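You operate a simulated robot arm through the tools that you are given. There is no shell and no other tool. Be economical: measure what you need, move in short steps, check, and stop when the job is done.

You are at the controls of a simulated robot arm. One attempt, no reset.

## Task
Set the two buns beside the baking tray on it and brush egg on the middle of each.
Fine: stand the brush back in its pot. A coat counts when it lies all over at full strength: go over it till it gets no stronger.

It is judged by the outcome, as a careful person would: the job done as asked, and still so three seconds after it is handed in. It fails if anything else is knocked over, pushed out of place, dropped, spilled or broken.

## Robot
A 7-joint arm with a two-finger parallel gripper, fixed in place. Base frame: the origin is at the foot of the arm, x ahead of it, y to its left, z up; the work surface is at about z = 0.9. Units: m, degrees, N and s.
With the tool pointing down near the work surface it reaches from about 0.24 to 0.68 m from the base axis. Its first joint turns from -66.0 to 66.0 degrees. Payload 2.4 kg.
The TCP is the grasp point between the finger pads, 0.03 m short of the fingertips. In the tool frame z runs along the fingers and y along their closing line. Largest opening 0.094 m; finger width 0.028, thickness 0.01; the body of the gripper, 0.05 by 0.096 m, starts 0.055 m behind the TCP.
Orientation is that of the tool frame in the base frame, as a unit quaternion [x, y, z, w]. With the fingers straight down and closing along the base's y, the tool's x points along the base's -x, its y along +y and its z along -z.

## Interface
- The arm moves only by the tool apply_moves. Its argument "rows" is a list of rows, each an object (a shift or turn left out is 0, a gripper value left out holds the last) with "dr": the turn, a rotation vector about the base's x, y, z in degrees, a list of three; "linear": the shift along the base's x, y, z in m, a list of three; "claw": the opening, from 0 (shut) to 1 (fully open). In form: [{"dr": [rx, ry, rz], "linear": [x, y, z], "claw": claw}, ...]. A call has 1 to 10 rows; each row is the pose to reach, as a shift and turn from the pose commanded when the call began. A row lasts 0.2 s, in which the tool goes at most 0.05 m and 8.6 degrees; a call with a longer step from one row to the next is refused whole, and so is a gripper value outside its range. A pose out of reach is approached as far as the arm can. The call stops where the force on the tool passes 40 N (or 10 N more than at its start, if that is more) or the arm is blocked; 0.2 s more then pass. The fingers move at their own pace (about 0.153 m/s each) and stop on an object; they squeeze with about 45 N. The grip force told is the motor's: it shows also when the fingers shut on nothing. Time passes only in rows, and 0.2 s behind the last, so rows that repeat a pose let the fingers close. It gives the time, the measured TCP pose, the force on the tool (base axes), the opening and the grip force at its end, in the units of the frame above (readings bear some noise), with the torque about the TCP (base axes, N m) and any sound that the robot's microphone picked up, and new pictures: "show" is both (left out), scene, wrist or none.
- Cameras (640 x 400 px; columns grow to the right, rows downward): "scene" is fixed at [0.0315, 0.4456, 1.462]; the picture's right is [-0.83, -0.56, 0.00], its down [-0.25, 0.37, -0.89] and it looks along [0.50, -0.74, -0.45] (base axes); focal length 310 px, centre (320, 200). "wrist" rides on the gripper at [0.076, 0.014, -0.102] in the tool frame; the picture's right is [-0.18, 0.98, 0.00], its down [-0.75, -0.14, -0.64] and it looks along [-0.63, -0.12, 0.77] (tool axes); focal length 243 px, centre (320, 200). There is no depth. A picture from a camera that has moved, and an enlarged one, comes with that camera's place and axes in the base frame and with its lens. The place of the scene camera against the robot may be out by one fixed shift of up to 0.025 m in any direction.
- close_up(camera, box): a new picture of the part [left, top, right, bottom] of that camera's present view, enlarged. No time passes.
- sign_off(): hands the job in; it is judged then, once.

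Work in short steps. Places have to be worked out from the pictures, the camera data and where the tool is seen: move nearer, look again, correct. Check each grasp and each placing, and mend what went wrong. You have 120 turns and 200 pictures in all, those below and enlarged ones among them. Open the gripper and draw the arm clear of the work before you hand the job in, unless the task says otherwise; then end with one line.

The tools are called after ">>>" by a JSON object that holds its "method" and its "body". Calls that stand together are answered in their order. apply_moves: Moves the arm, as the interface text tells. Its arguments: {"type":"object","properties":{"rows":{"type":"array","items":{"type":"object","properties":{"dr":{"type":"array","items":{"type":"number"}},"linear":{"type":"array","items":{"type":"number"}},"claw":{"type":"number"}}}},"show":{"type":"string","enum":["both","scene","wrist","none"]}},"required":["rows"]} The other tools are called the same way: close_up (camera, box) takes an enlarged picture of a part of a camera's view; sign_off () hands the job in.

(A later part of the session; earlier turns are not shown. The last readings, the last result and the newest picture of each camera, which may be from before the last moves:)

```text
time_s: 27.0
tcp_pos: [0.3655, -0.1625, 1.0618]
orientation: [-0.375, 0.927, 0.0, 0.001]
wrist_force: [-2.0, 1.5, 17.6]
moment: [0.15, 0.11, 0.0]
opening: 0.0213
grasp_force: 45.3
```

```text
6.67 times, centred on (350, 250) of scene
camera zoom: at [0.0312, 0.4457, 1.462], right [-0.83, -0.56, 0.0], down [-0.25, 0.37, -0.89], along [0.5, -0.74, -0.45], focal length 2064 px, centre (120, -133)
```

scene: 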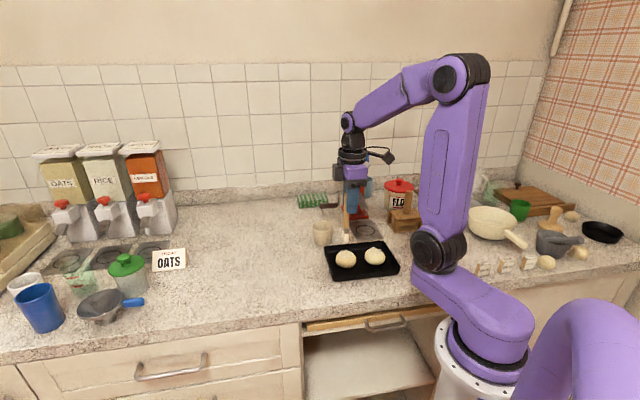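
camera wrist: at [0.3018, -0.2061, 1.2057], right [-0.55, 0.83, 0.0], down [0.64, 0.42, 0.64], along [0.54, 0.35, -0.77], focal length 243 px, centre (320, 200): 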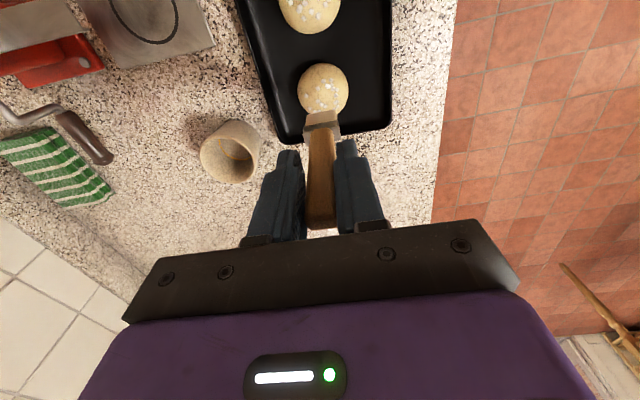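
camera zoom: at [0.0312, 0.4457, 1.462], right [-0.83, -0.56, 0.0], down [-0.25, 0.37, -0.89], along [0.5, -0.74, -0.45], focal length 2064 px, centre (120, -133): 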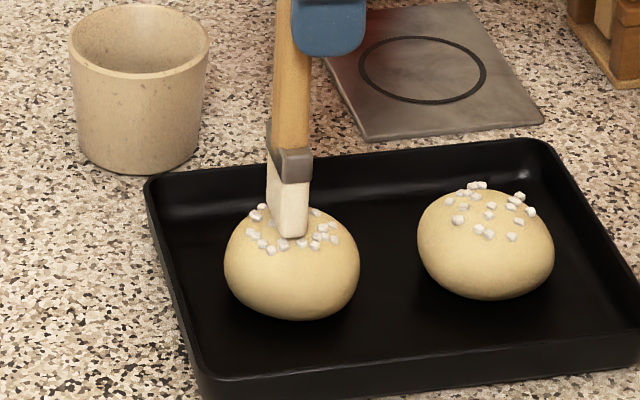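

Contact came at TCP z ≈ 1.061. I'll lift and see whether any coat shows.

>>> {"method": "apply_moves", "body": {"rows": [{"linear": [0, 0, 0.003]}, {"linear": [0, 0, 0.035]}], "show": "none"}}

>>> {"method": "close_up", "body": {"camera": "scene", "box": [320, 220, 380, 280]}}

>>> {"method": "close_up", "body": {"camera": "wrist", "box": [260, 40, 380, 160]}}

```text
time_s: 27.6
tcp_pos: [0.3639, -0.163, 1.0948]
orientation: [-0.374, 0.927, 0.001, -0.001]
wrist_force: [0.2, 0.6, -0.1]
moment: [0.02, -0.01, 0.04]
opening: 0.0217
grasp_force: 45.0
```

```text
6.67 times, centred on (350, 250) of scene
camera zoom: at [0.0315, 0.4456, 1.462], right [-0.83, -0.56, 0.0], down [-0.25, 0.37, -0.89], along [0.5, -0.74, -0.45], focal length 2064 px, centre (120, -133)
```

zoom: 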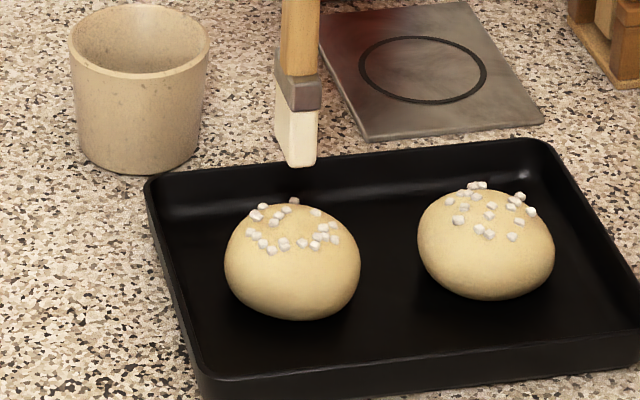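

```text
3.33 times, centred on (320, 100) of wrist
camera zoom: at [0.2986, -0.2055, 1.1986], right [-0.55, 0.83, 0.0], down [0.64, 0.42, 0.64], along [0.54, 0.35, -0.77], focal length 809 px, centre (320, 533)
```

zoom: 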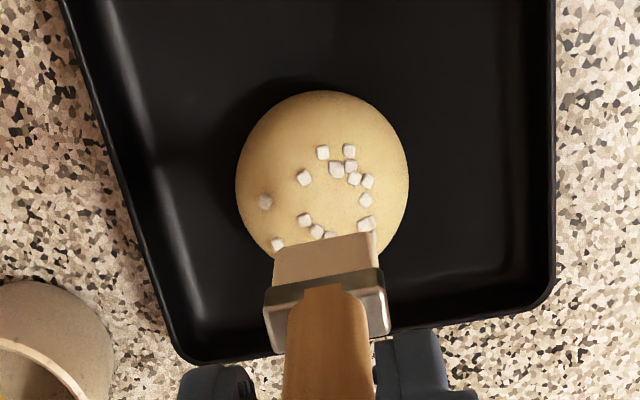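

No egg transferred, so the brush is dry. I'll check the pot interior and look over the rest of the scene for where the egg is.

>>> {"method": "close_up", "body": {"camera": "wrist", "box": [190, 90, 290, 190]}}

>>> {"method": "close_up", "body": {"camera": "scene", "box": [0, 190, 200, 340]}}

>>> {"method": "close_up", "body": {"camera": "scene", "box": [440, 160, 640, 285]}}

```text
4.00 times, centred on (240, 140) of wrist
camera zoom: at [0.2986, -0.2055, 1.1986], right [-0.55, 0.83, 0.0], down [0.64, 0.42, 0.64], along [0.54, 0.35, -0.77], focal length 970 px, centre (640, 440)
```

zoom: 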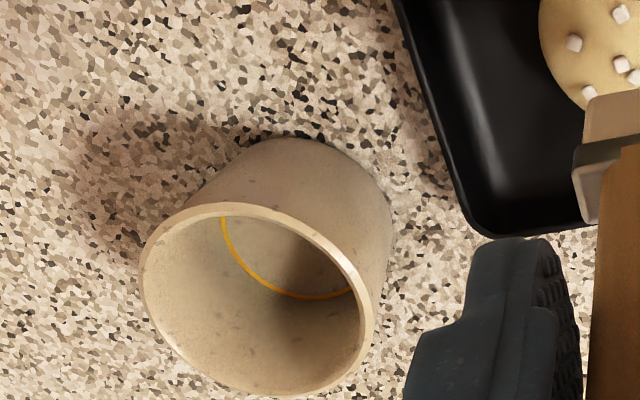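

```text
2.67 times, centred on (100, 265) of scene
camera zoom: at [0.0315, 0.4456, 1.462], right [-0.83, -0.56, 0.0], down [-0.25, 0.37, -0.89], along [0.5, -0.74, -0.45], focal length 826 px, centre (907, 27)
```

zoom: 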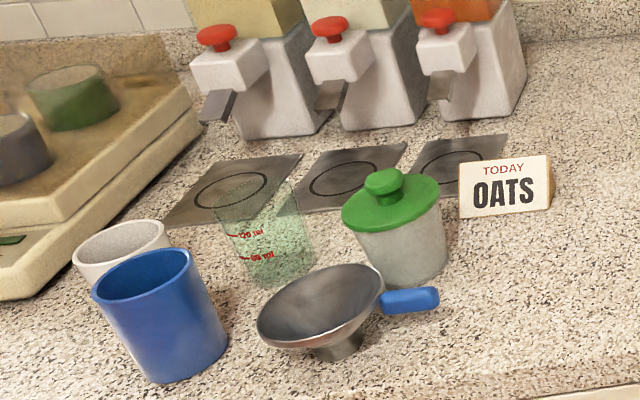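

```text
3.20 times, centred on (540, 222) of scene
camera zoom: at [0.0315, 0.4456, 1.462], right [-0.83, -0.56, 0.0], down [-0.25, 0.37, -0.89], along [0.5, -0.74, -0.45], focal length 991 px, centre (-384, 128)
```

zoom: 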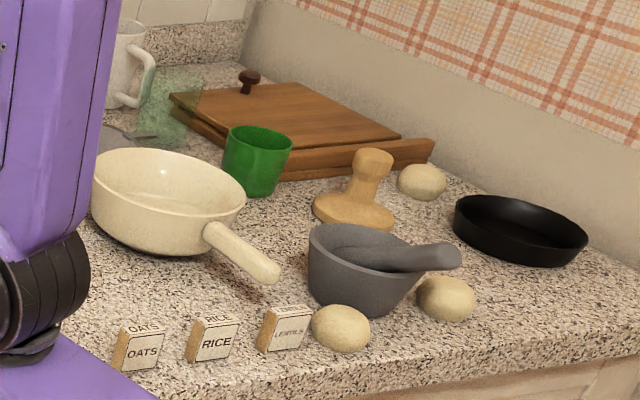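

The pot's ring looks like the edge of a thin pool. I'll compare the two bun tops closely for a faint coat.

>>> {"method": "close_up", "body": {"camera": "scene", "box": [332, 238, 390, 272]}}

>>> {"method": "close_up", "body": {"camera": "wrist", "box": [292, 60, 348, 112]}}

```text
11.03 times, centred on (361, 255) of scene
camera zoom: at [0.0315, 0.4456, 1.462], right [-0.83, -0.56, 0.0], down [-0.25, 0.37, -0.89], along [0.5, -0.74, -0.45], focal length 3416 px, centre (-132, -407)
```

zoom: 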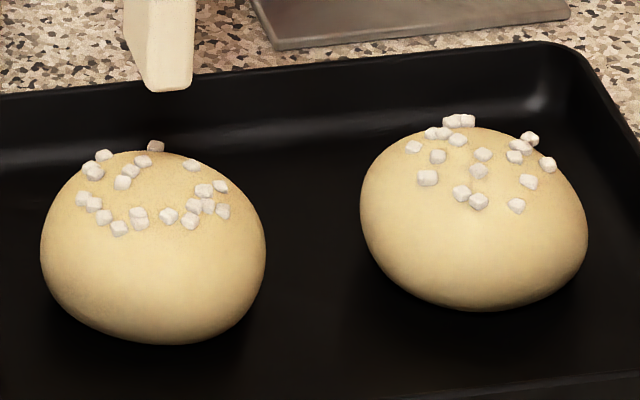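

```text
7.69 times, centred on (320, 86) of wrist
camera zoom: at [0.2986, -0.2055, 1.1986], right [-0.55, 0.83, 0.0], down [0.64, 0.42, 0.64], along [0.54, 0.35, -0.77], focal length 1866 px, centre (320, 1077)
```

zoom: 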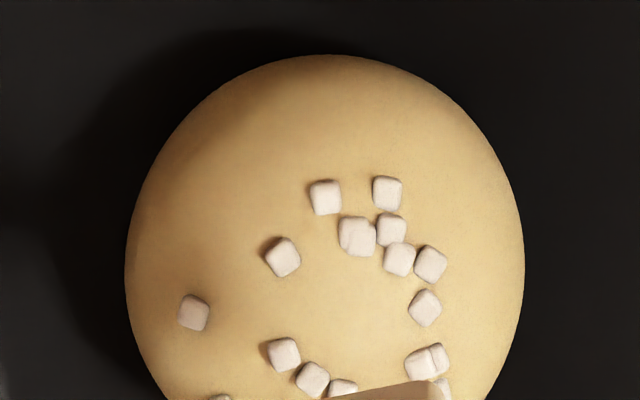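

I can't tell yet. I'll dip the brush back to the pot bottom to load it, following the reverse of the exit path, and then check the bristles.

>>> {"method": "apply_moves", "body": {"rows": [{"linear": [0, 0, 0.045]}, {"linear": [0.03, -0.015, 0.062]}, {"linear": [0.07, -0.035, 0.062]}, {"linear": [0.113, -0.056, 0.062]}, {"linear": [0.113, -0.056, 0.04]}]}}

>>> {"method": "close_up", "body": {"camera": "wrist", "box": [260, 40, 380, 160]}}

>>> {"method": "close_up", "body": {"camera": "scene", "box": [332, 238, 390, 272]}}

```text
time_s: 28.8
tcp_pos: [0.4801, -0.2213, 1.1336]
orientation: [-0.375, 0.927, 0.001, 0.0]
wrist_force: [-0.1, -0.6, 0.0]
moment: [0.0, -0.02, 0.01]
opening: 0.0218
grasp_force: 44.9
camera wrist: at [0.4146, -0.2642, 1.2373], right [-0.55, 0.83, 0.0], down [0.64, 0.42, 0.64], along [0.54, 0.35, -0.77], focal length 243 px, centre (320, 200)
```

scene: 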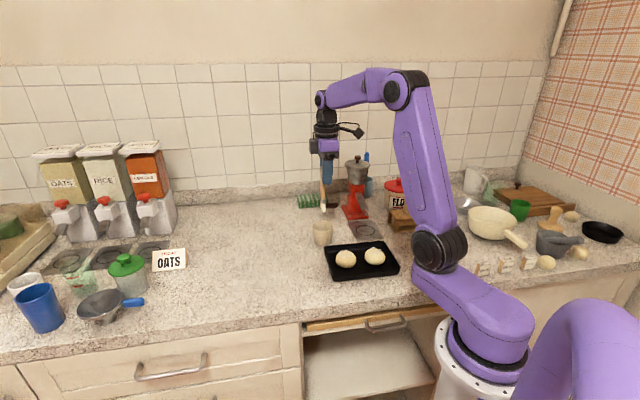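
wrist: 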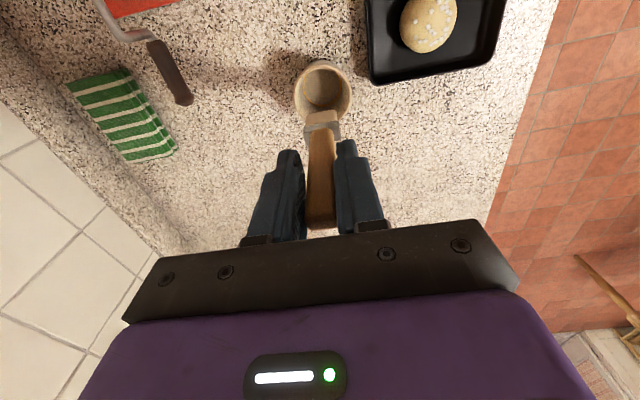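

```text
3.33 times, centred on (320, 100) of wrist
camera zoom: at [0.4146, -0.2642, 1.2373], right [-0.55, 0.83, 0.0], down [0.64, 0.42, 0.64], along [0.54, 0.35, -0.77], focal length 809 px, centre (320, 533)
```

zoom: 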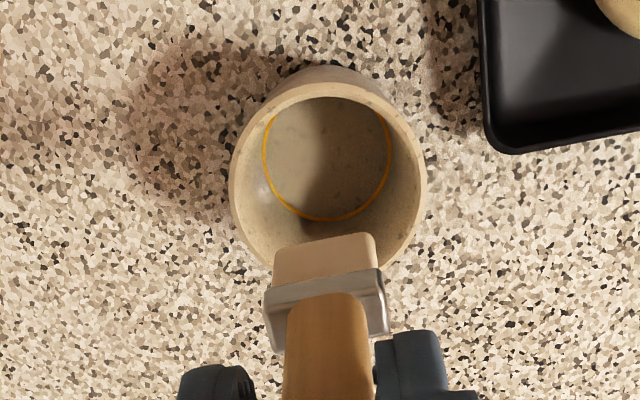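

```text
11.03 times, centred on (361, 255) of scene
camera zoom: at [0.0315, 0.4456, 1.462], right [-0.83, -0.56, 0.0], down [-0.25, 0.37, -0.89], along [0.5, -0.74, -0.45], focal length 3416 px, centre (-132, -407)
```

zoom: 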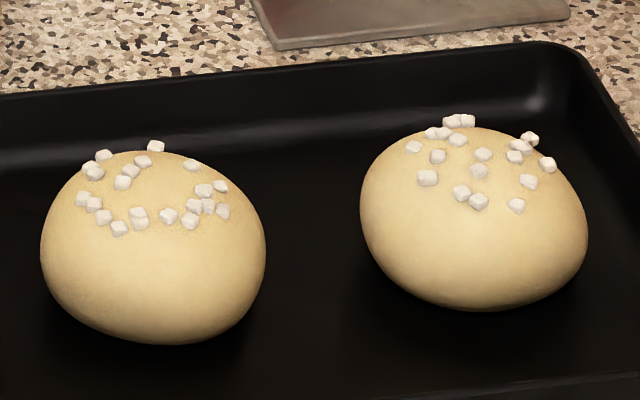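

The bun shows at most a faint tint. I'll correct the 3 mm offset, then dip down to just above the pot floor, pause and swirl slightly.

>>> {"method": "apply_moves", "body": {"rows": [{"linear": [-0.003, 0.002, -0.03]}, {"linear": [-0.003, 0.002, -0.065]}, {"linear": [-0.003, 0.002, -0.09]}, {"linear": [-0.003, 0.002, -0.0975]}, {"linear": [-0.003, 0.002, -0.0975]}], "show": "wrist"}}

```text
time_s: 30.0
tcp_pos: [0.4745, -0.217, 1.0371]
orientation: [-0.375, 0.927, 0.001, 0.0]
wrist_force: [0.1, 0.0, -1.0]
moment: [0.0, 0.01, -0.03]
opening: 0.0217
grasp_force: 44.8
camera wrist: at [0.4093, -0.2601, 1.1407], right [-0.55, 0.84, 0.0], down [0.64, 0.42, 0.64], along [0.54, 0.35, -0.77], focal length 243 px, centre (320, 200)
```

wrist: 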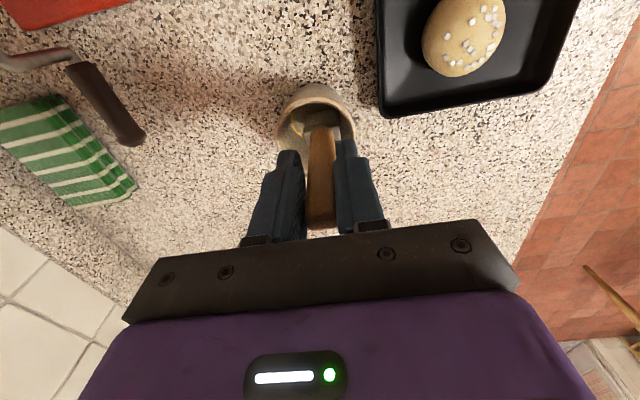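

>>> {"method": "apply_moves", "body": {"rows": [{"linear": [0.002, -0.001, -0.002]}, {"linear": [0.004, 0.002, -0.002]}, {"linear": [0.0, -0.003, -0.002]}, {"linear": [0.002, -0.001, -0.003]}], "show": "none"}}

>>> {"method": "apply_moves", "body": {"rows": [{"linear": [0, 0, 0.003]}, {"linear": [0, 0, 0.04]}, {"linear": [0, 0, 0.08]}, {"linear": [0, 0, 0.1]}], "show": "none"}}

>>> {"method": "close_up", "body": {"camera": "wrist", "box": [260, 40, 380, 160]}}

>>> {"method": "close_up", "body": {"camera": "scene", "box": [300, 160, 350, 250]}}

```text
time_s: 31.0
tcp_pos: [0.4758, -0.2195, 1.0333]
orientation: [-0.374, 0.927, -0.001, 0.0]
wrist_force: [-2.9, -2.2, 5.3]
moment: [-0.15, 0.22, 0.01]
opening: 0.0216
grasp_force: 44.9
```

```text
time_s: 32.0
tcp_pos: [0.4776, -0.2188, 1.1335]
orientation: [-0.374, 0.927, 0.0, -0.001]
wrist_force: [-0.5, -0.2, -0.5]
moment: [-0.01, -0.06, 0.04]
opening: 0.0221
grasp_force: 45.4
```

```text
3.33 times, centred on (320, 100) of wrist
camera zoom: at [0.412, -0.2596, 1.2367], right [-0.55, 0.83, 0.0], down [0.64, 0.42, 0.64], along [0.54, 0.35, -0.77], focal length 809 px, centre (320, 533)
```

zoom: 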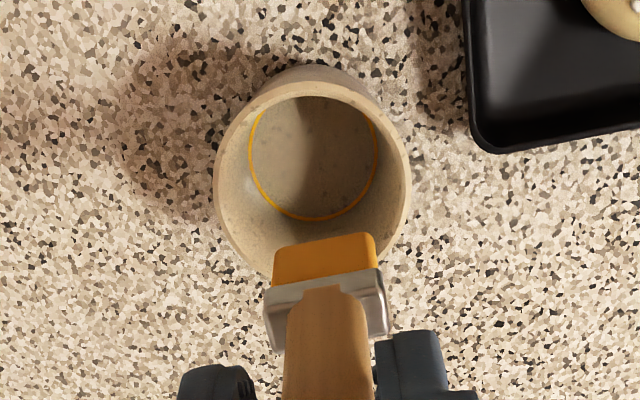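

```text
4.44 times, centred on (325, 205) of scene
camera zoom: at [0.0315, 0.4456, 1.462], right [-0.83, -0.56, 0.0], down [-0.25, 0.37, -0.89], along [0.5, -0.74, -0.45], focal length 1376 px, centre (298, 178)
```

zoom: 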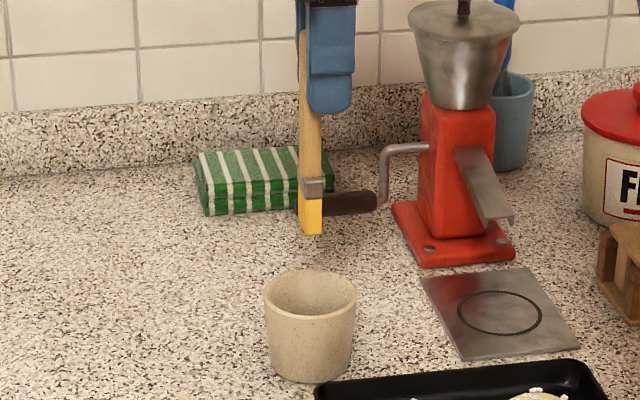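

The bristles turned yellow, so the brush is loaded. I'll carry it over the near bun and lower to light contact.

>>> {"method": "apply_moves", "body": {"rows": [{"linear": [-0.038, 0.019, 0.005]}, {"linear": [-0.076, 0.038, 0.005]}, {"linear": [-0.112, 0.0563, 0.0]}, {"linear": [-0.112, 0.0563, -0.035]}, {"linear": [-0.112, 0.0563, -0.06]}, {"linear": [-0.112, 0.0563, -0.069]}], "show": "none"}}

>>> {"method": "apply_moves", "body": {"rows": [{"linear": [0, 0, -0.003]}], "show": "none"}}

>>> {"method": "close_up", "body": {"camera": "scene", "box": [320, 220, 400, 285]}}

```text
time_s: 33.4
tcp_pos: [0.3656, -0.1613, 1.0642]
orientation: [-0.374, 0.927, 0.0, 0.001]
wrist_force: [1.1, 0.9, -0.2]
moment: [-0.01, 0.0, 0.01]
opening: 0.0215
grasp_force: 44.8
```

```text
time_s: 33.8
tcp_pos: [0.3649, -0.1605, 1.0611]
orientation: [-0.374, 0.927, 0.0, 0.001]
wrist_force: [-0.2, -0.2, -0.4]
moment: [-0.02, 0.0, 0.02]
opening: 0.0216
grasp_force: 45.5
```

```text
6.15 times, centred on (360, 252) of scene
camera zoom: at [0.0315, 0.4456, 1.462], right [-0.83, -0.56, 0.0], down [-0.25, 0.37, -0.89], along [0.5, -0.74, -0.45], focal length 1905 px, centre (74, -123)
```

zoom: 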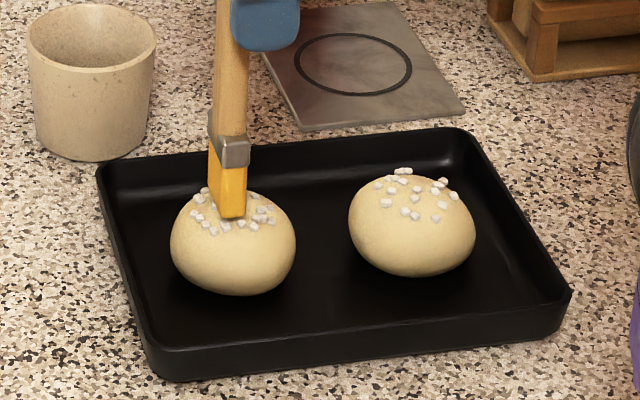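

>>> {"method": "apply_moves", "body": {"rows": [{"linear": [0, 0, -0.0015]}, {"linear": [-0.005, -0.0045, -0.0015]}, {"linear": [0, 0, -0.0015]}, {"linear": [0.005, 0.0045, -0.0015]}, {"linear": [0, 0, -0.0015]}, {"linear": [-0.005, -0.0045, -0.0015]}, {"linear": [0.005, 0.0045, -0.0015]}, {"linear": [0, 0, -0.0015]}], "show": "none"}}

>>> {"method": "close_up", "body": {"camera": "scene", "box": [320, 220, 400, 285]}}

```text
time_s: 35.6
tcp_pos: [0.3664, -0.1591, 1.0593]
orientation: [-0.374, 0.927, 0.0, 0.002]
wrist_force: [3.7, 5.0, 12.9]
moment: [0.6, -0.6, 0.0]
opening: 0.0216
grasp_force: 45.0
```

```text
6.15 times, centred on (360, 252) of scene
camera zoom: at [0.0315, 0.4458, 1.462], right [-0.83, -0.56, 0.0], down [-0.25, 0.37, -0.89], along [0.5, -0.74, -0.45], focal length 1905 px, centre (74, -123)
```

zoom: 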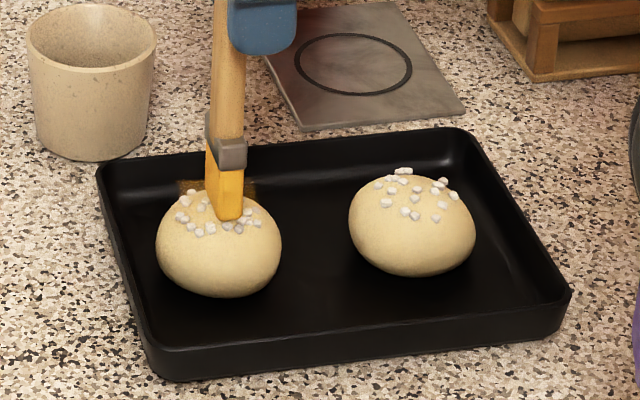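

The bun slid a little with the brush, and there may be a patch of egg behind it. I'll lift and look.

>>> {"method": "apply_moves", "body": {"rows": [{"linear": [-0.002, -0.002, 0.003]}, {"linear": [-0.002, -0.002, 0.04]}, {"linear": [-0.002, -0.002, 0.07]}]}}

>>> {"method": "close_up", "body": {"camera": "scene", "box": [320, 220, 400, 285]}}

>>> {"method": "close_up", "body": {"camera": "wrist", "box": [240, 0, 400, 160]}}

```text
time_s: 36.4
tcp_pos: [0.3647, -0.166, 1.1296]
orientation: [-0.375, 0.927, 0.001, 0.0]
wrist_force: [-0.3, -1.1, 0.2]
moment: [-0.02, -0.03, 0.02]
opening: 0.0217
grasp_force: 45.2
camera wrist: at [0.2987, -0.2077, 1.2335], right [-0.55, 0.84, 0.0], down [0.64, 0.42, 0.64], along [0.54, 0.35, -0.77], focal length 243 px, centre (320, 200)
```

scene: 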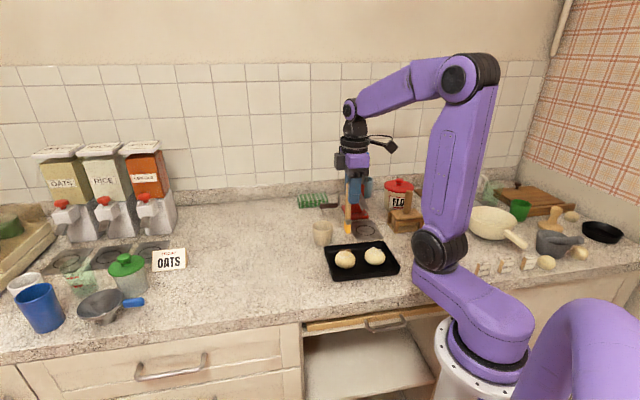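
wrist: 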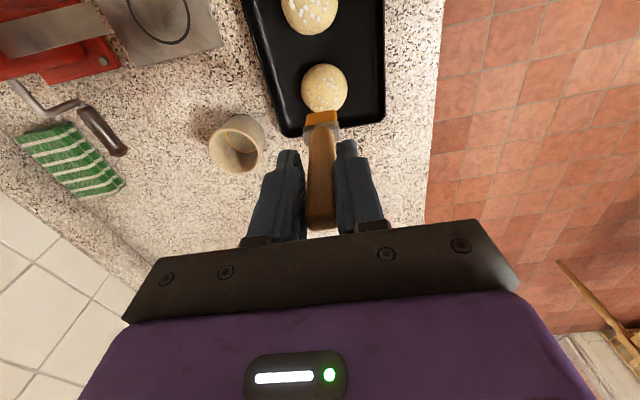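

```text
6.15 times, centred on (360, 252) of scene
camera zoom: at [0.0315, 0.4456, 1.462], right [-0.83, -0.56, 0.0], down [-0.25, 0.37, -0.89], along [0.5, -0.74, -0.45], focal length 1905 px, centre (74, -123)
```

zoom: 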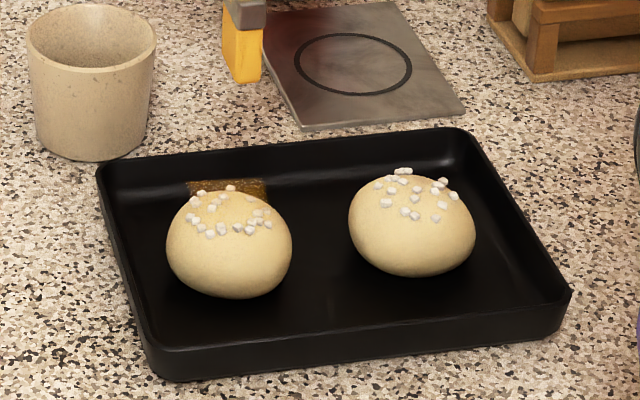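

```text
2.50 times, centred on (320, 80) of wrist
camera zoom: at [0.2987, -0.2077, 1.2335], right [-0.55, 0.84, 0.0], down [0.64, 0.42, 0.64], along [0.54, 0.35, -0.77], focal length 606 px, centre (320, 500)
```

zoom: 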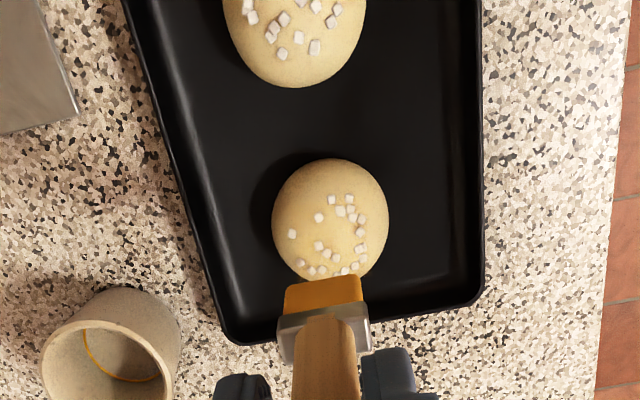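

An orange patch shows behind the bun. I need to know whether it lies on the bun or the tray, so I'll draw the brush back toward the pot for a clear wrist view.

>>> {"method": "apply_moves", "body": {"rows": [{"linear": [0.03, -0.02, 0.03]}, {"linear": [0.03, -0.02, 0.06]}, {"linear": [0.01, -0.04, 0.08]}, {"linear": [-0.02, -0.06, 0.09]}]}}

>>> {"method": "close_up", "body": {"camera": "wrist", "box": [260, 40, 420, 180]}}

>>> {"method": "close_up", "body": {"camera": "scene", "box": [335, 230, 375, 270]}}

```text
time_s: 37.4
tcp_pos: [0.3412, -0.224, 1.2197]
orientation: [-0.374, 0.927, 0.001, 0.0]
wrist_force: [-0.3, -0.2, -0.2]
moment: [-0.03, -0.04, 0.01]
opening: 0.0218
grasp_force: 44.9
camera wrist: at [0.277, -0.2667, 1.323], right [-0.55, 0.83, 0.0], down [0.64, 0.42, 0.64], along [0.54, 0.35, -0.77], focal length 243 px, centre (320, 200)
```

scene: 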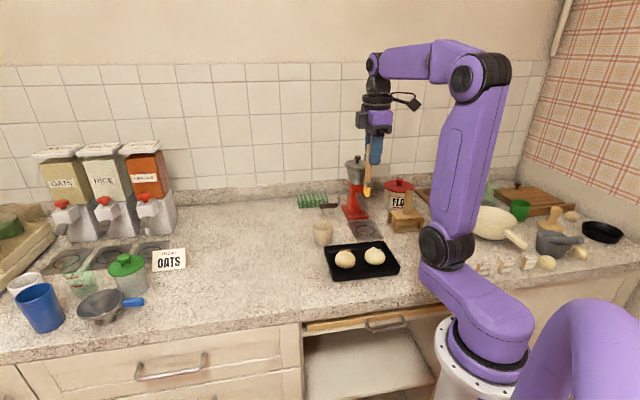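
wrist: 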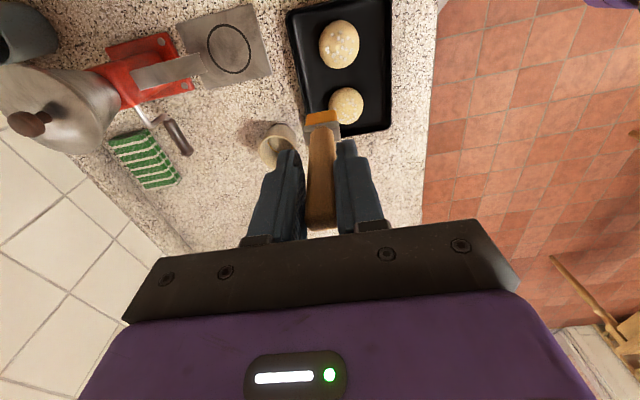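

```text
2.86 times, centred on (340, 110) of wrist
camera zoom: at [0.277, -0.2667, 1.323], right [-0.55, 0.83, 0.0], down [0.64, 0.42, 0.64], along [0.54, 0.35, -0.77], focal length 693 px, centre (263, 457)
```

zoom: 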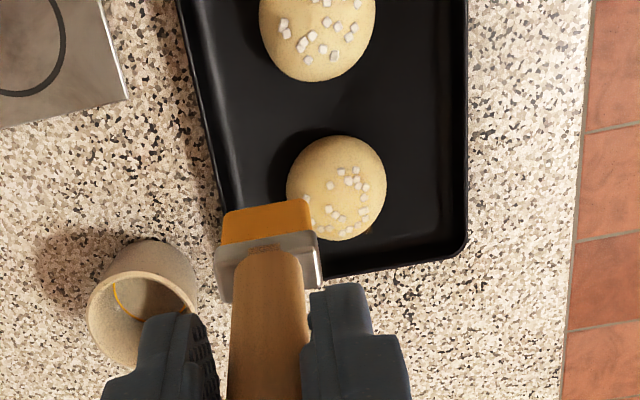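

```text
10.00 times, centred on (355, 250) of scene
camera zoom: at [0.0315, 0.4456, 1.462], right [-0.83, -0.56, 0.0], down [-0.25, 0.37, -0.89], along [0.5, -0.74, -0.45], focal length 3096 px, centre (-30, -300)
```

zoom: 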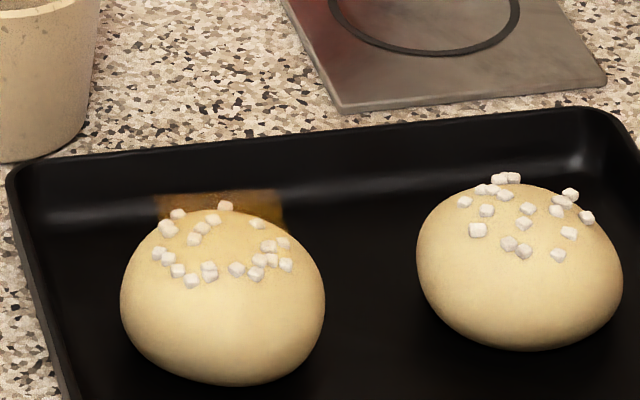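

>>> {"method": "close_up", "body": {"camera": "wrist", "box": [320, 82, 376, 126]}}

>>> {"method": "close_up", "body": {"camera": "scene", "box": [345, 244, 369, 259]}}

```text
9.09 times, centred on (348, 104) of wrist
camera zoom: at [0.277, -0.2667, 1.323], right [-0.55, 0.83, 0.0], down [0.64, 0.42, 0.64], along [0.54, 0.35, -0.77], focal length 2206 px, centre (66, 1073)
```

zoom: 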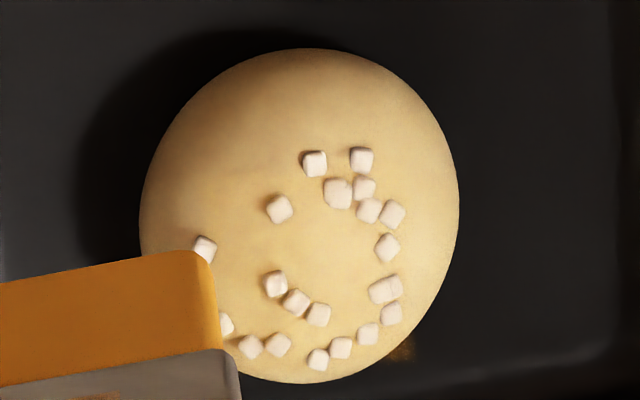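

```text
16.00 times, centred on (357, 252) of scene
camera zoom: at [0.0315, 0.4456, 1.462], right [-0.83, -0.56, 0.0], down [-0.25, 0.37, -0.89], along [0.5, -0.74, -0.45], focal length 4953 px, centre (-272, -624)
```

zoom: 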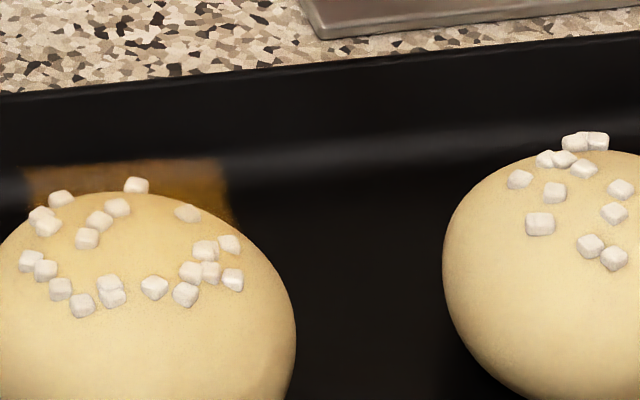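

The views are ambiguous, so I'll move so the wrist camera sits almost directly above the near bun with the brush past it.

>>> {"method": "apply_moves", "body": {"rows": [{"linear": [0.03, 0.03, 0]}, {"linear": [0.06, 0.06, 0]}, {"linear": [0.09, 0.09, -0.01]}, {"linear": [0.11, 0.12, -0.03]}]}}

>>> {"method": "close_up", "body": {"camera": "wrist", "box": [220, 0, 380, 120]}}

```text
time_s: 38.4
tcp_pos: [0.4525, -0.1036, 1.1901]
orientation: [-0.374, 0.927, 0.0, 0.001]
wrist_force: [-0.4, -1.0, 0.0]
moment: [-0.02, 0.04, 0.0]
opening: 0.0216
grasp_force: 45.4
camera wrist: at [0.388, -0.1468, 1.2935], right [-0.55, 0.84, 0.0], down [0.64, 0.42, 0.64], along [0.54, 0.35, -0.77], focal length 243 px, centre (320, 200)
```

scene: 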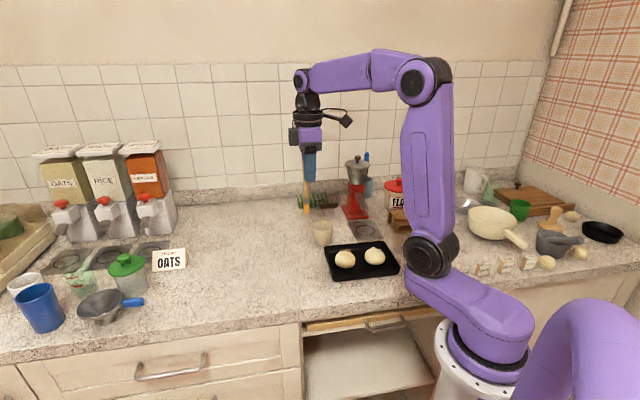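
wrist: 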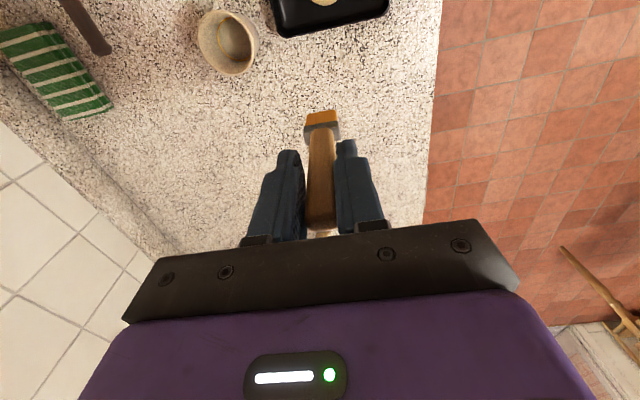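

```text
3.33 times, centred on (300, 60) of wrist
camera zoom: at [0.388, -0.1468, 1.2935], right [-0.55, 0.84, 0.0], down [0.64, 0.42, 0.64], along [0.54, 0.35, -0.77], focal length 809 px, centre (387, 667)
```

zoom: 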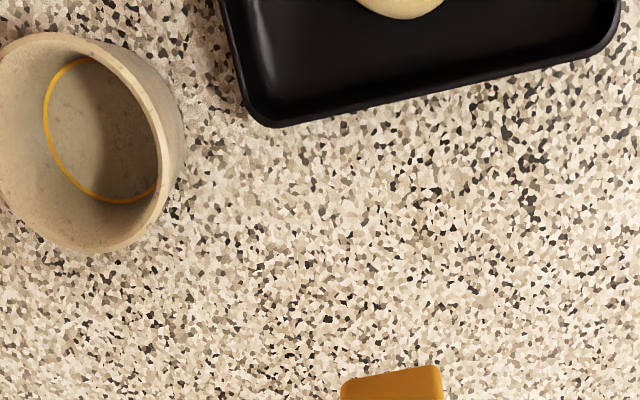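

Too far. The tray floor here is clean; I'll move back halfway.

>>> {"method": "apply_moves", "body": {"rows": [{"linear": [-0.03, -0.018, 0]}, {"linear": [-0.055, -0.03, 0]}], "show": "none"}}

>>> {"method": "close_up", "body": {"camera": "wrist", "box": [240, 0, 400, 120]}}

>>> {"method": "close_up", "body": {"camera": "scene", "box": [330, 235, 380, 275]}}

```text
time_s: 39.0
tcp_pos: [0.3972, -0.135, 1.1913]
orientation: [-0.375, 0.927, 0.0, 0.0]
wrist_force: [-0.1, -0.8, -0.1]
moment: [-0.02, 0.01, -0.03]
opening: 0.0219
grasp_force: 45.1
```

```text
3.33 times, centred on (320, 60) of wrist
camera zoom: at [0.3323, -0.1766, 1.2936], right [-0.55, 0.84, 0.0], down [0.64, 0.42, 0.64], along [0.54, 0.35, -0.77], focal length 809 px, centre (320, 667)
```

zoom: 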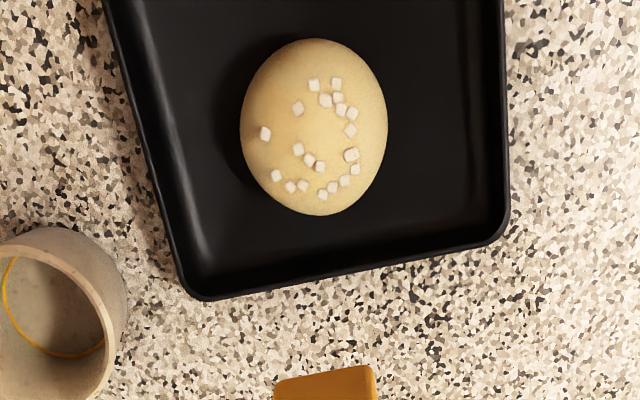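

```text
10.00 times, centred on (355, 255) of scene
camera zoom: at [0.0315, 0.4456, 1.462], right [-0.83, -0.56, 0.0], down [-0.25, 0.37, -0.89], along [0.5, -0.74, -0.45], focal length 3096 px, centre (-30, -350)
```

zoom: 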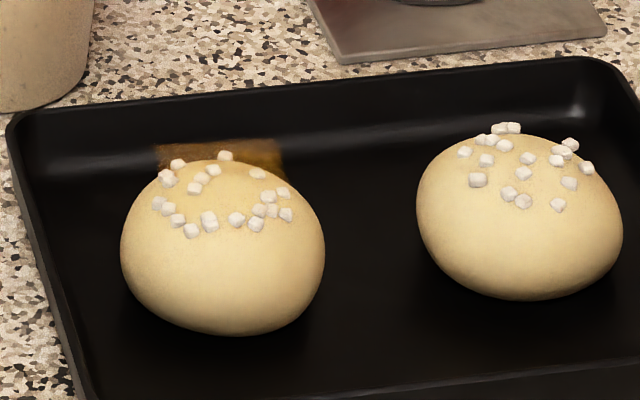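

The overhead view shows a clean tray and a faintly yellower bun middle. The orange strip seen from the side fits a thin, still weak coat on the bun top seen against the black tray. I'll go back down lightly and keep brushing in short, gentle strokes.

>>> {"method": "apply_moves", "body": {"rows": [{"linear": [-0.032, -0.026, -0.02]}, {"linear": [-0.032, -0.026, -0.06]}, {"linear": [-0.032, -0.026, -0.1]}, {"linear": [-0.032, -0.026, -0.12]}, {"linear": [-0.032, -0.026, -0.1275]}], "show": "none"}}

>>> {"method": "apply_moves", "body": {"rows": [{"linear": [0, 0, -0.003]}], "show": "none"}}

>>> {"method": "close_up", "body": {"camera": "scene", "box": [330, 230, 380, 270]}}

>>> {"method": "close_up", "body": {"camera": "wrist", "box": [270, 50, 370, 150]}}

```text
time_s: 40.2
tcp_pos: [0.3649, -0.1595, 1.0636]
orientation: [-0.374, 0.927, 0.001, 0.0]
wrist_force: [-0.6, -0.1, 0.0]
moment: [0.01, 0.0, 0.0]
opening: 0.0219
grasp_force: 44.7
```

```text
time_s: 40.6
tcp_pos: [0.3656, -0.1587, 1.0603]
orientation: [-0.375, 0.927, 0.001, 0.001]
wrist_force: [-0.8, 0.5, 2.1]
moment: [-0.01, 0.08, 0.03]
opening: 0.0217
grasp_force: 44.9
```

```text
10.00 times, centred on (355, 250) of scene
camera zoom: at [0.0315, 0.4456, 1.462], right [-0.83, -0.56, 0.0], down [-0.25, 0.37, -0.89], along [0.5, -0.74, -0.45], focal length 3096 px, centre (-30, -300)
```

zoom: 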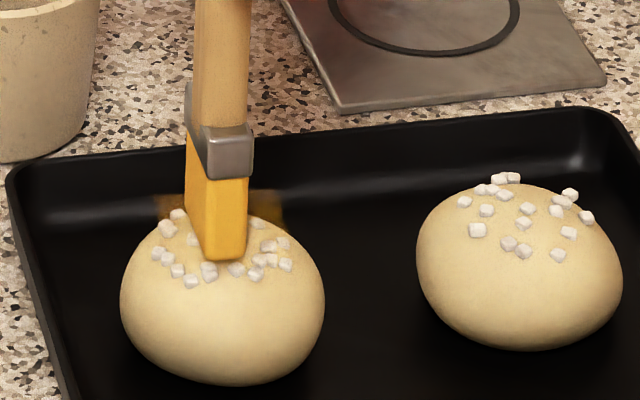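

```text
4.00 times, centred on (320, 100) of wrist
camera zoom: at [0.3003, -0.2015, 1.1634], right [-0.55, 0.84, 0.0], down [0.64, 0.42, 0.64], along [0.54, 0.35, -0.77], focal length 970 px, centre (320, 600)
```

zoom: 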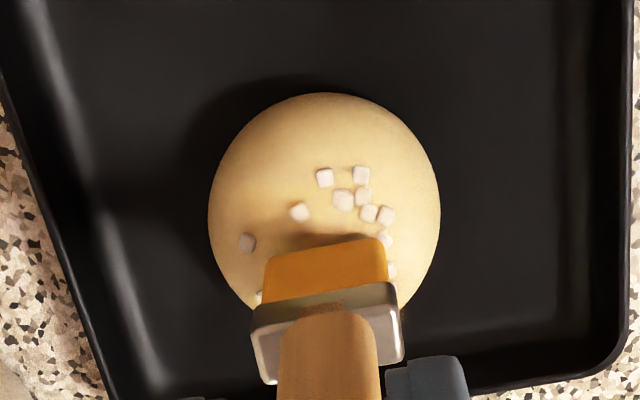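

Light contact at 2 N, centred on the middle. I'll do gentle strokes.

>>> {"method": "apply_moves", "body": {"rows": [{"linear": [-0.004, -0.0035, 0]}, {"linear": [0, 0, 0]}, {"linear": [0.003, 0.003, 0]}, {"linear": [0, 0, 0]}, {"linear": [-0.004, -0.0035, 0]}, {"linear": [0.003, 0.003, 0]}, {"linear": [-0.004, -0.0035, 0]}, {"linear": [0.003, 0.003, 0]}, {"linear": [0, 0, 0]}], "show": "none"}}

>>> {"method": "close_up", "body": {"camera": "scene", "box": [330, 230, 380, 270]}}

```text
time_s: 42.6
tcp_pos: [0.3661, -0.1593, 1.0611]
orientation: [-0.374, 0.928, 0.0, 0.0]
wrist_force: [0.1, -0.7, -0.2]
moment: [0.03, -0.04, 0.0]
opening: 0.0219
grasp_force: 45.0
```

```text
10.00 times, centred on (355, 250) of scene
camera zoom: at [0.0315, 0.4456, 1.462], right [-0.83, -0.56, 0.0], down [-0.25, 0.37, -0.89], along [0.5, -0.74, -0.45], focal length 3096 px, centre (-30, -300)
```

zoom: 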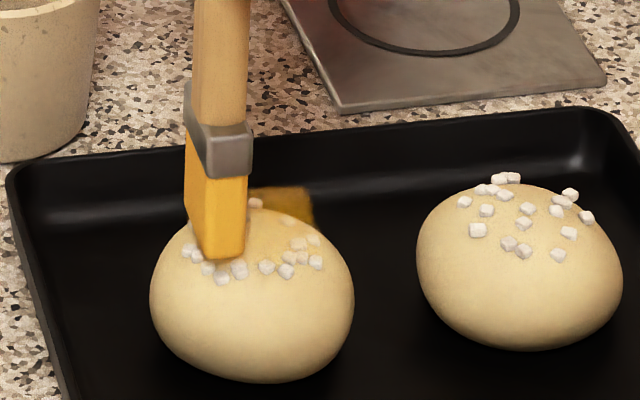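

The coat moves with the bun, so it is on it, and it is getting stronger. The bun slid about 8 mm along the stroke. I'll lift and view.

>>> {"method": "apply_moves", "body": {"rows": [{"linear": [0, 0, 0.04]}, {"linear": [0.02, 0.015, 0.08]}, {"linear": [0.045, 0.035, 0.1]}], "show": "none"}}

>>> {"method": "close_up", "body": {"camera": "scene", "box": [330, 230, 380, 270]}}

>>> {"method": "close_up", "body": {"camera": "wrist", "box": [250, 0, 390, 110]}}

```text
time_s: 43.4
tcp_pos: [0.4111, -0.1236, 1.1602]
orientation: [-0.375, 0.927, 0.0, 0.0]
wrist_force: [-0.3, -0.5, -0.7]
moment: [-0.03, -0.01, 0.02]
opening: 0.0213
grasp_force: 44.7
```

```text
10.00 times, centred on (355, 250) of scene
camera zoom: at [0.0315, 0.4456, 1.462], right [-0.83, -0.56, 0.0], down [-0.25, 0.37, -0.89], along [0.5, -0.74, -0.45], focal length 3096 px, centre (-30, -300)
```

zoom: 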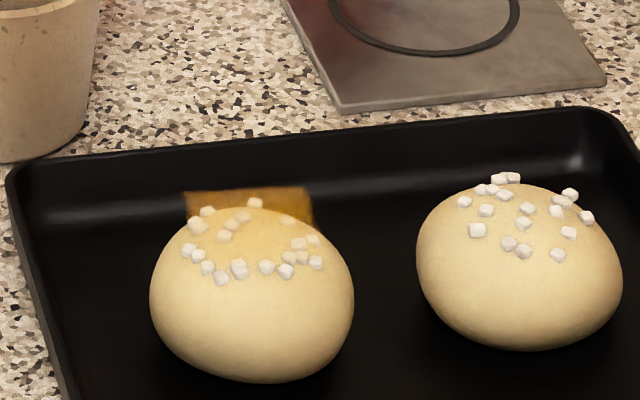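

```text
3.64 times, centred on (320, 55) of wrist
camera zoom: at [0.3463, -0.1656, 1.2629], right [-0.55, 0.83, 0.0], down [0.64, 0.42, 0.64], along [0.54, 0.35, -0.77], focal length 882 px, centre (320, 727)
```

zoom: 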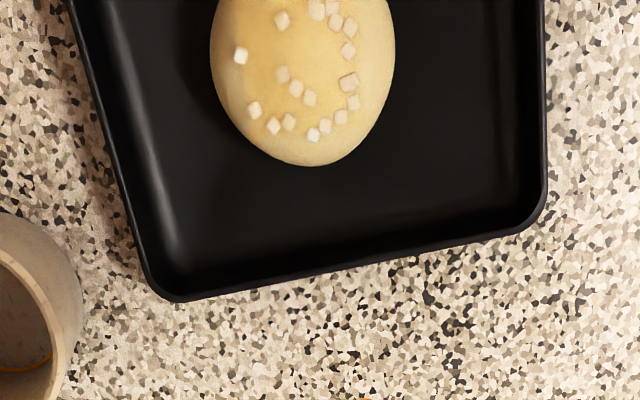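

The coat is building up over a square on the bun's middle. The bun is now near (0.362, -0.164), so I'll work by dabbing, which won't drag it.

>>> {"method": "apply_moves", "body": {"rows": [{"linear": [-0.025, -0.02, -0.02]}, {"linear": [-0.0506, -0.0414, -0.05]}, {"linear": [-0.0506, -0.0414, -0.085]}, {"linear": [-0.0506, -0.0414, -0.0965]}, {"linear": [-0.0506, -0.0414, -0.0996]}, {"linear": [-0.0506, -0.0414, -0.0965]}, {"linear": [-0.0506, -0.0414, -0.0996]}, {"linear": [-0.0506, -0.0414, -0.0965]}, {"linear": [-0.0506, -0.0414, -0.0996]}], "show": "none"}}

>>> {"method": "close_up", "body": {"camera": "scene", "box": [330, 230, 380, 270]}}

>>> {"method": "close_up", "body": {"camera": "wrist", "box": [270, 50, 370, 150]}}

```text
time_s: 45.4
tcp_pos: [0.3589, -0.1653, 1.0611]
orientation: [-0.375, 0.927, 0.0, 0.001]
wrist_force: [-0.6, 0.3, 3.3]
moment: [0.01, 0.04, 0.01]
opening: 0.0217
grasp_force: 44.7
```

```text
10.00 times, centred on (355, 250) of scene
camera zoom: at [0.0315, 0.4456, 1.462], right [-0.83, -0.56, 0.0], down [-0.25, 0.37, -0.89], along [0.5, -0.74, -0.45], focal length 3096 px, centre (-30, -300)
```

zoom: 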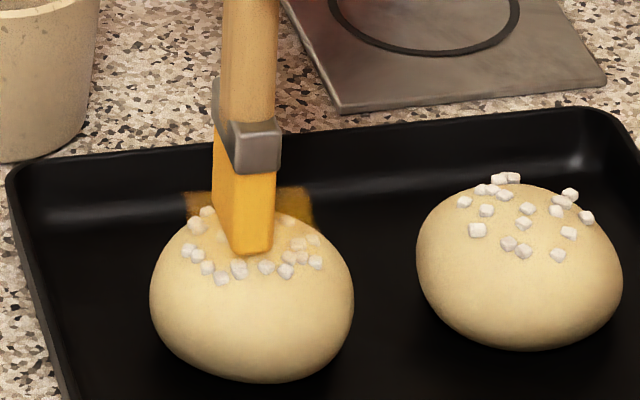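

```text
4.00 times, centred on (320, 100) of wrist
camera zoom: at [0.2953, -0.208, 1.1634], right [-0.55, 0.83, 0.0], down [0.64, 0.42, 0.64], along [0.54, 0.35, -0.77], focal length 970 px, centre (320, 600)
```

zoom: 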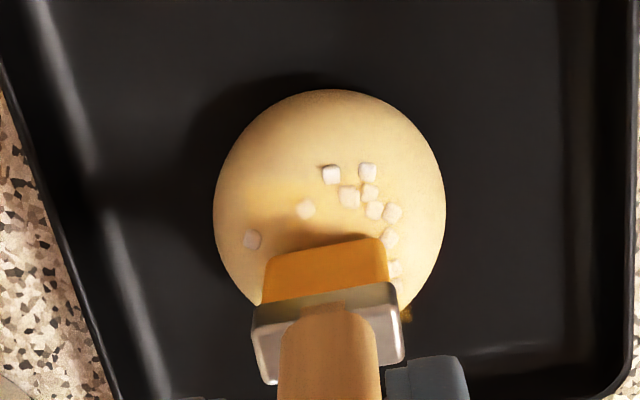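

The bun stayed put while dabbing. I'll dab across a grid over the middle.

>>> {"method": "apply_moves", "body": {"rows": [{"linear": [0.0053, 0.0046, 0.0025]}, {"linear": [0.0053, 0.0046, -0.0007]}, {"linear": [0.0093, 0.0001, 0.0025]}, {"linear": [0.0093, 0.0001, -0.001]}, {"linear": [0.004, -0.0045, 0.0025]}, {"linear": [0.004, -0.0045, -0.0005]}, {"linear": [-0.0013, -0.0091, 0.0025]}, {"linear": [-0.0013, -0.0091, -0.001]}, {"linear": [-0.0053, -0.0046, 0.0025]}, {"linear": [-0.0053, -0.0046, -0.0007]}], "show": "none"}}

>>> {"method": "apply_moves", "body": {"rows": [{"linear": [-0.004, 0.0045, 0.0035]}, {"linear": [-0.004, 0.0045, 0]}, {"linear": [0.0013, 0.0091, 0.0035]}, {"linear": [0.0013, 0.0091, 0]}, {"linear": [0.0066, 0.0137, 0.0035]}, {"linear": [0.0066, 0.0137, 0]}, {"linear": [0.0053, 0.0046, 0.0035]}, {"linear": [0.0053, 0.0046, 0.0002]}, {"linear": [0.0053, 0.0046, 0.03]}, {"linear": [0.0353, 0.03, 0.065]}], "show": "none"}}

>>> {"method": "close_up", "body": {"camera": "scene", "box": [330, 230, 380, 270]}}

>>> {"method": "close_up", "body": {"camera": "wrist", "box": [250, 0, 390, 110]}}

```text
time_s: 47.6
tcp_pos: [0.3559, -0.1702, 1.0602]
orientation: [-0.374, 0.927, -0.001, 0.001]
wrist_force: [-2.3, -0.1, 9.4]
moment: [0.1, 0.08, 0.0]
opening: 0.0215
grasp_force: 45.1
```

```text
refused: row 10 steps farther than a row can; nothing moved
```

```text
10.00 times, centred on (355, 250) of scene
camera zoom: at [0.0314, 0.4457, 1.462], right [-0.83, -0.56, 0.0], down [-0.25, 0.37, -0.89], along [0.5, -0.74, -0.45], focal length 3096 px, centre (-30, -300)
```

zoom: 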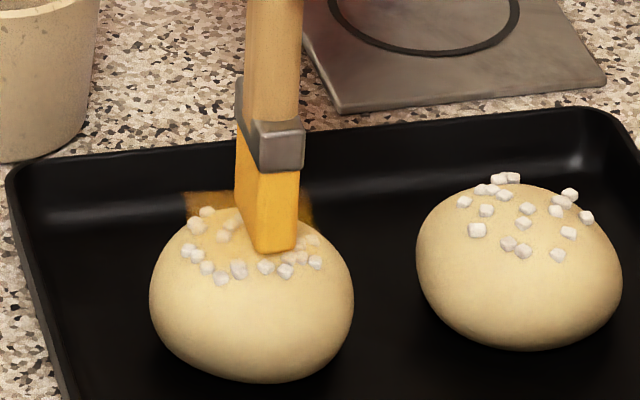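

```text
3.64 times, centred on (320, 55) of wrist
camera zoom: at [0.2904, -0.2123, 1.1631], right [-0.55, 0.83, 0.0], down [0.64, 0.42, 0.64], along [0.54, 0.35, -0.77], focal length 882 px, centre (320, 727)
```

zoom: 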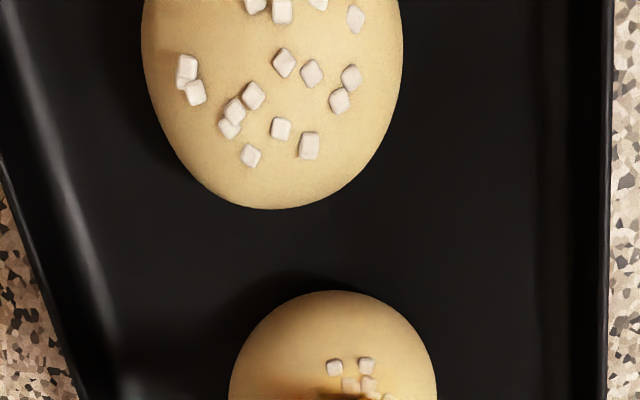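

Still steady. I'll finish the dab grid and then lift for a view.

>>> {"method": "apply_moves", "body": {"rows": [{"linear": [-0.004, 0.0045, 0.0035]}, {"linear": [-0.004, 0.0045, 0]}, {"linear": [0.0013, 0.0091, 0.0035]}, {"linear": [0.0013, 0.0091, 0]}, {"linear": [0.0066, 0.0137, 0.0035]}, {"linear": [0.0066, 0.0137, 0]}, {"linear": [0.0053, 0.0046, 0.0035]}, {"linear": [0.0053, 0.0046, 0.0002]}, {"linear": [0.0053, 0.0046, 0.03]}, {"linear": [0.0253, 0.022, 0.065]}], "show": "none"}}

>>> {"method": "close_up", "body": {"camera": "scene", "box": [330, 230, 380, 270]}}

>>> {"method": "close_up", "body": {"camera": "wrist", "box": [250, 0, 390, 110]}}

```text
time_s: 49.8
tcp_pos: [0.3796, -0.1485, 1.1267]
orientation: [-0.375, 0.927, 0.001, -0.001]
wrist_force: [0.3, 0.4, 0.3]
moment: [0.0, -0.05, -0.02]
opening: 0.0217
grasp_force: 45.4
```

```text
10.00 times, centred on (355, 250) of scene
camera zoom: at [0.0315, 0.4456, 1.462], right [-0.83, -0.56, 0.0], down [-0.25, 0.37, -0.89], along [0.5, -0.74, -0.45], focal length 3096 px, centre (-30, -300)
```

zoom: 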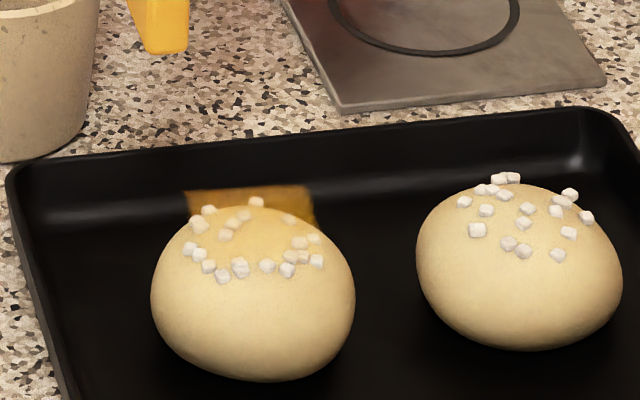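

```text
3.64 times, centred on (320, 55) of wrist
camera zoom: at [0.3149, -0.1911, 1.2306], right [-0.55, 0.84, 0.0], down [0.64, 0.42, 0.64], along [0.54, 0.35, -0.77], focal length 882 px, centre (320, 727)
```

zoom: 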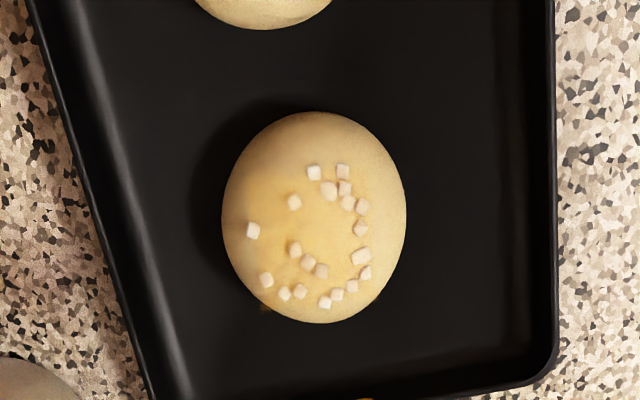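

The square coat is visible from above now but still translucent. I'll stroke over it at barely touching height, sweeping the whole square, and compare.

>>> {"method": "apply_moves", "body": {"rows": [{"linear": [-0.0195, -0.0165, -0.035]}, {"linear": [-0.0195, -0.0165, -0.0635]}, {"linear": [-0.0255, -0.022, -0.065]}, {"linear": [-0.0135, -0.011, -0.065]}, {"linear": [-0.0255, -0.022, -0.065]}, {"linear": [-0.0135, -0.011, -0.065]}, {"linear": [-0.0255, -0.022, -0.065]}, {"linear": [-0.0135, -0.011, -0.065]}, {"linear": [-0.0195, -0.0165, -0.0645]}], "show": "none"}}

>>> {"method": "close_up", "body": {"camera": "scene", "box": [330, 230, 380, 270]}}

```text
time_s: 51.8
tcp_pos: [0.3615, -0.1624, 1.0602]
orientation: [-0.374, 0.927, 0.001, 0.002]
wrist_force: [3.1, 2.8, 7.7]
moment: [0.31, -0.37, -0.04]
opening: 0.0217
grasp_force: 44.7
```

```text
10.00 times, centred on (355, 250) of scene
camera zoom: at [0.0315, 0.4457, 1.462], right [-0.83, -0.56, 0.0], down [-0.25, 0.37, -0.89], along [0.5, -0.74, -0.45], focal length 3096 px, centre (-30, -300)
```

zoom: 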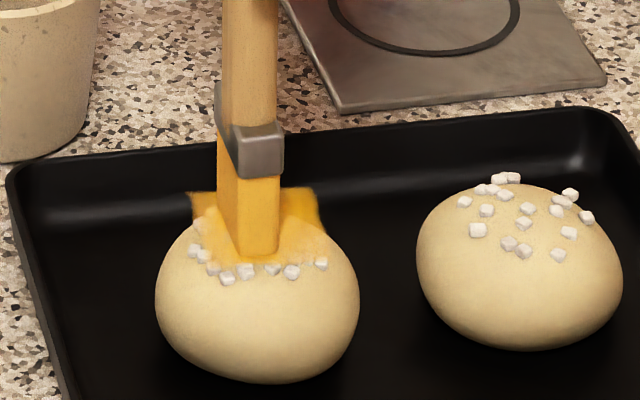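

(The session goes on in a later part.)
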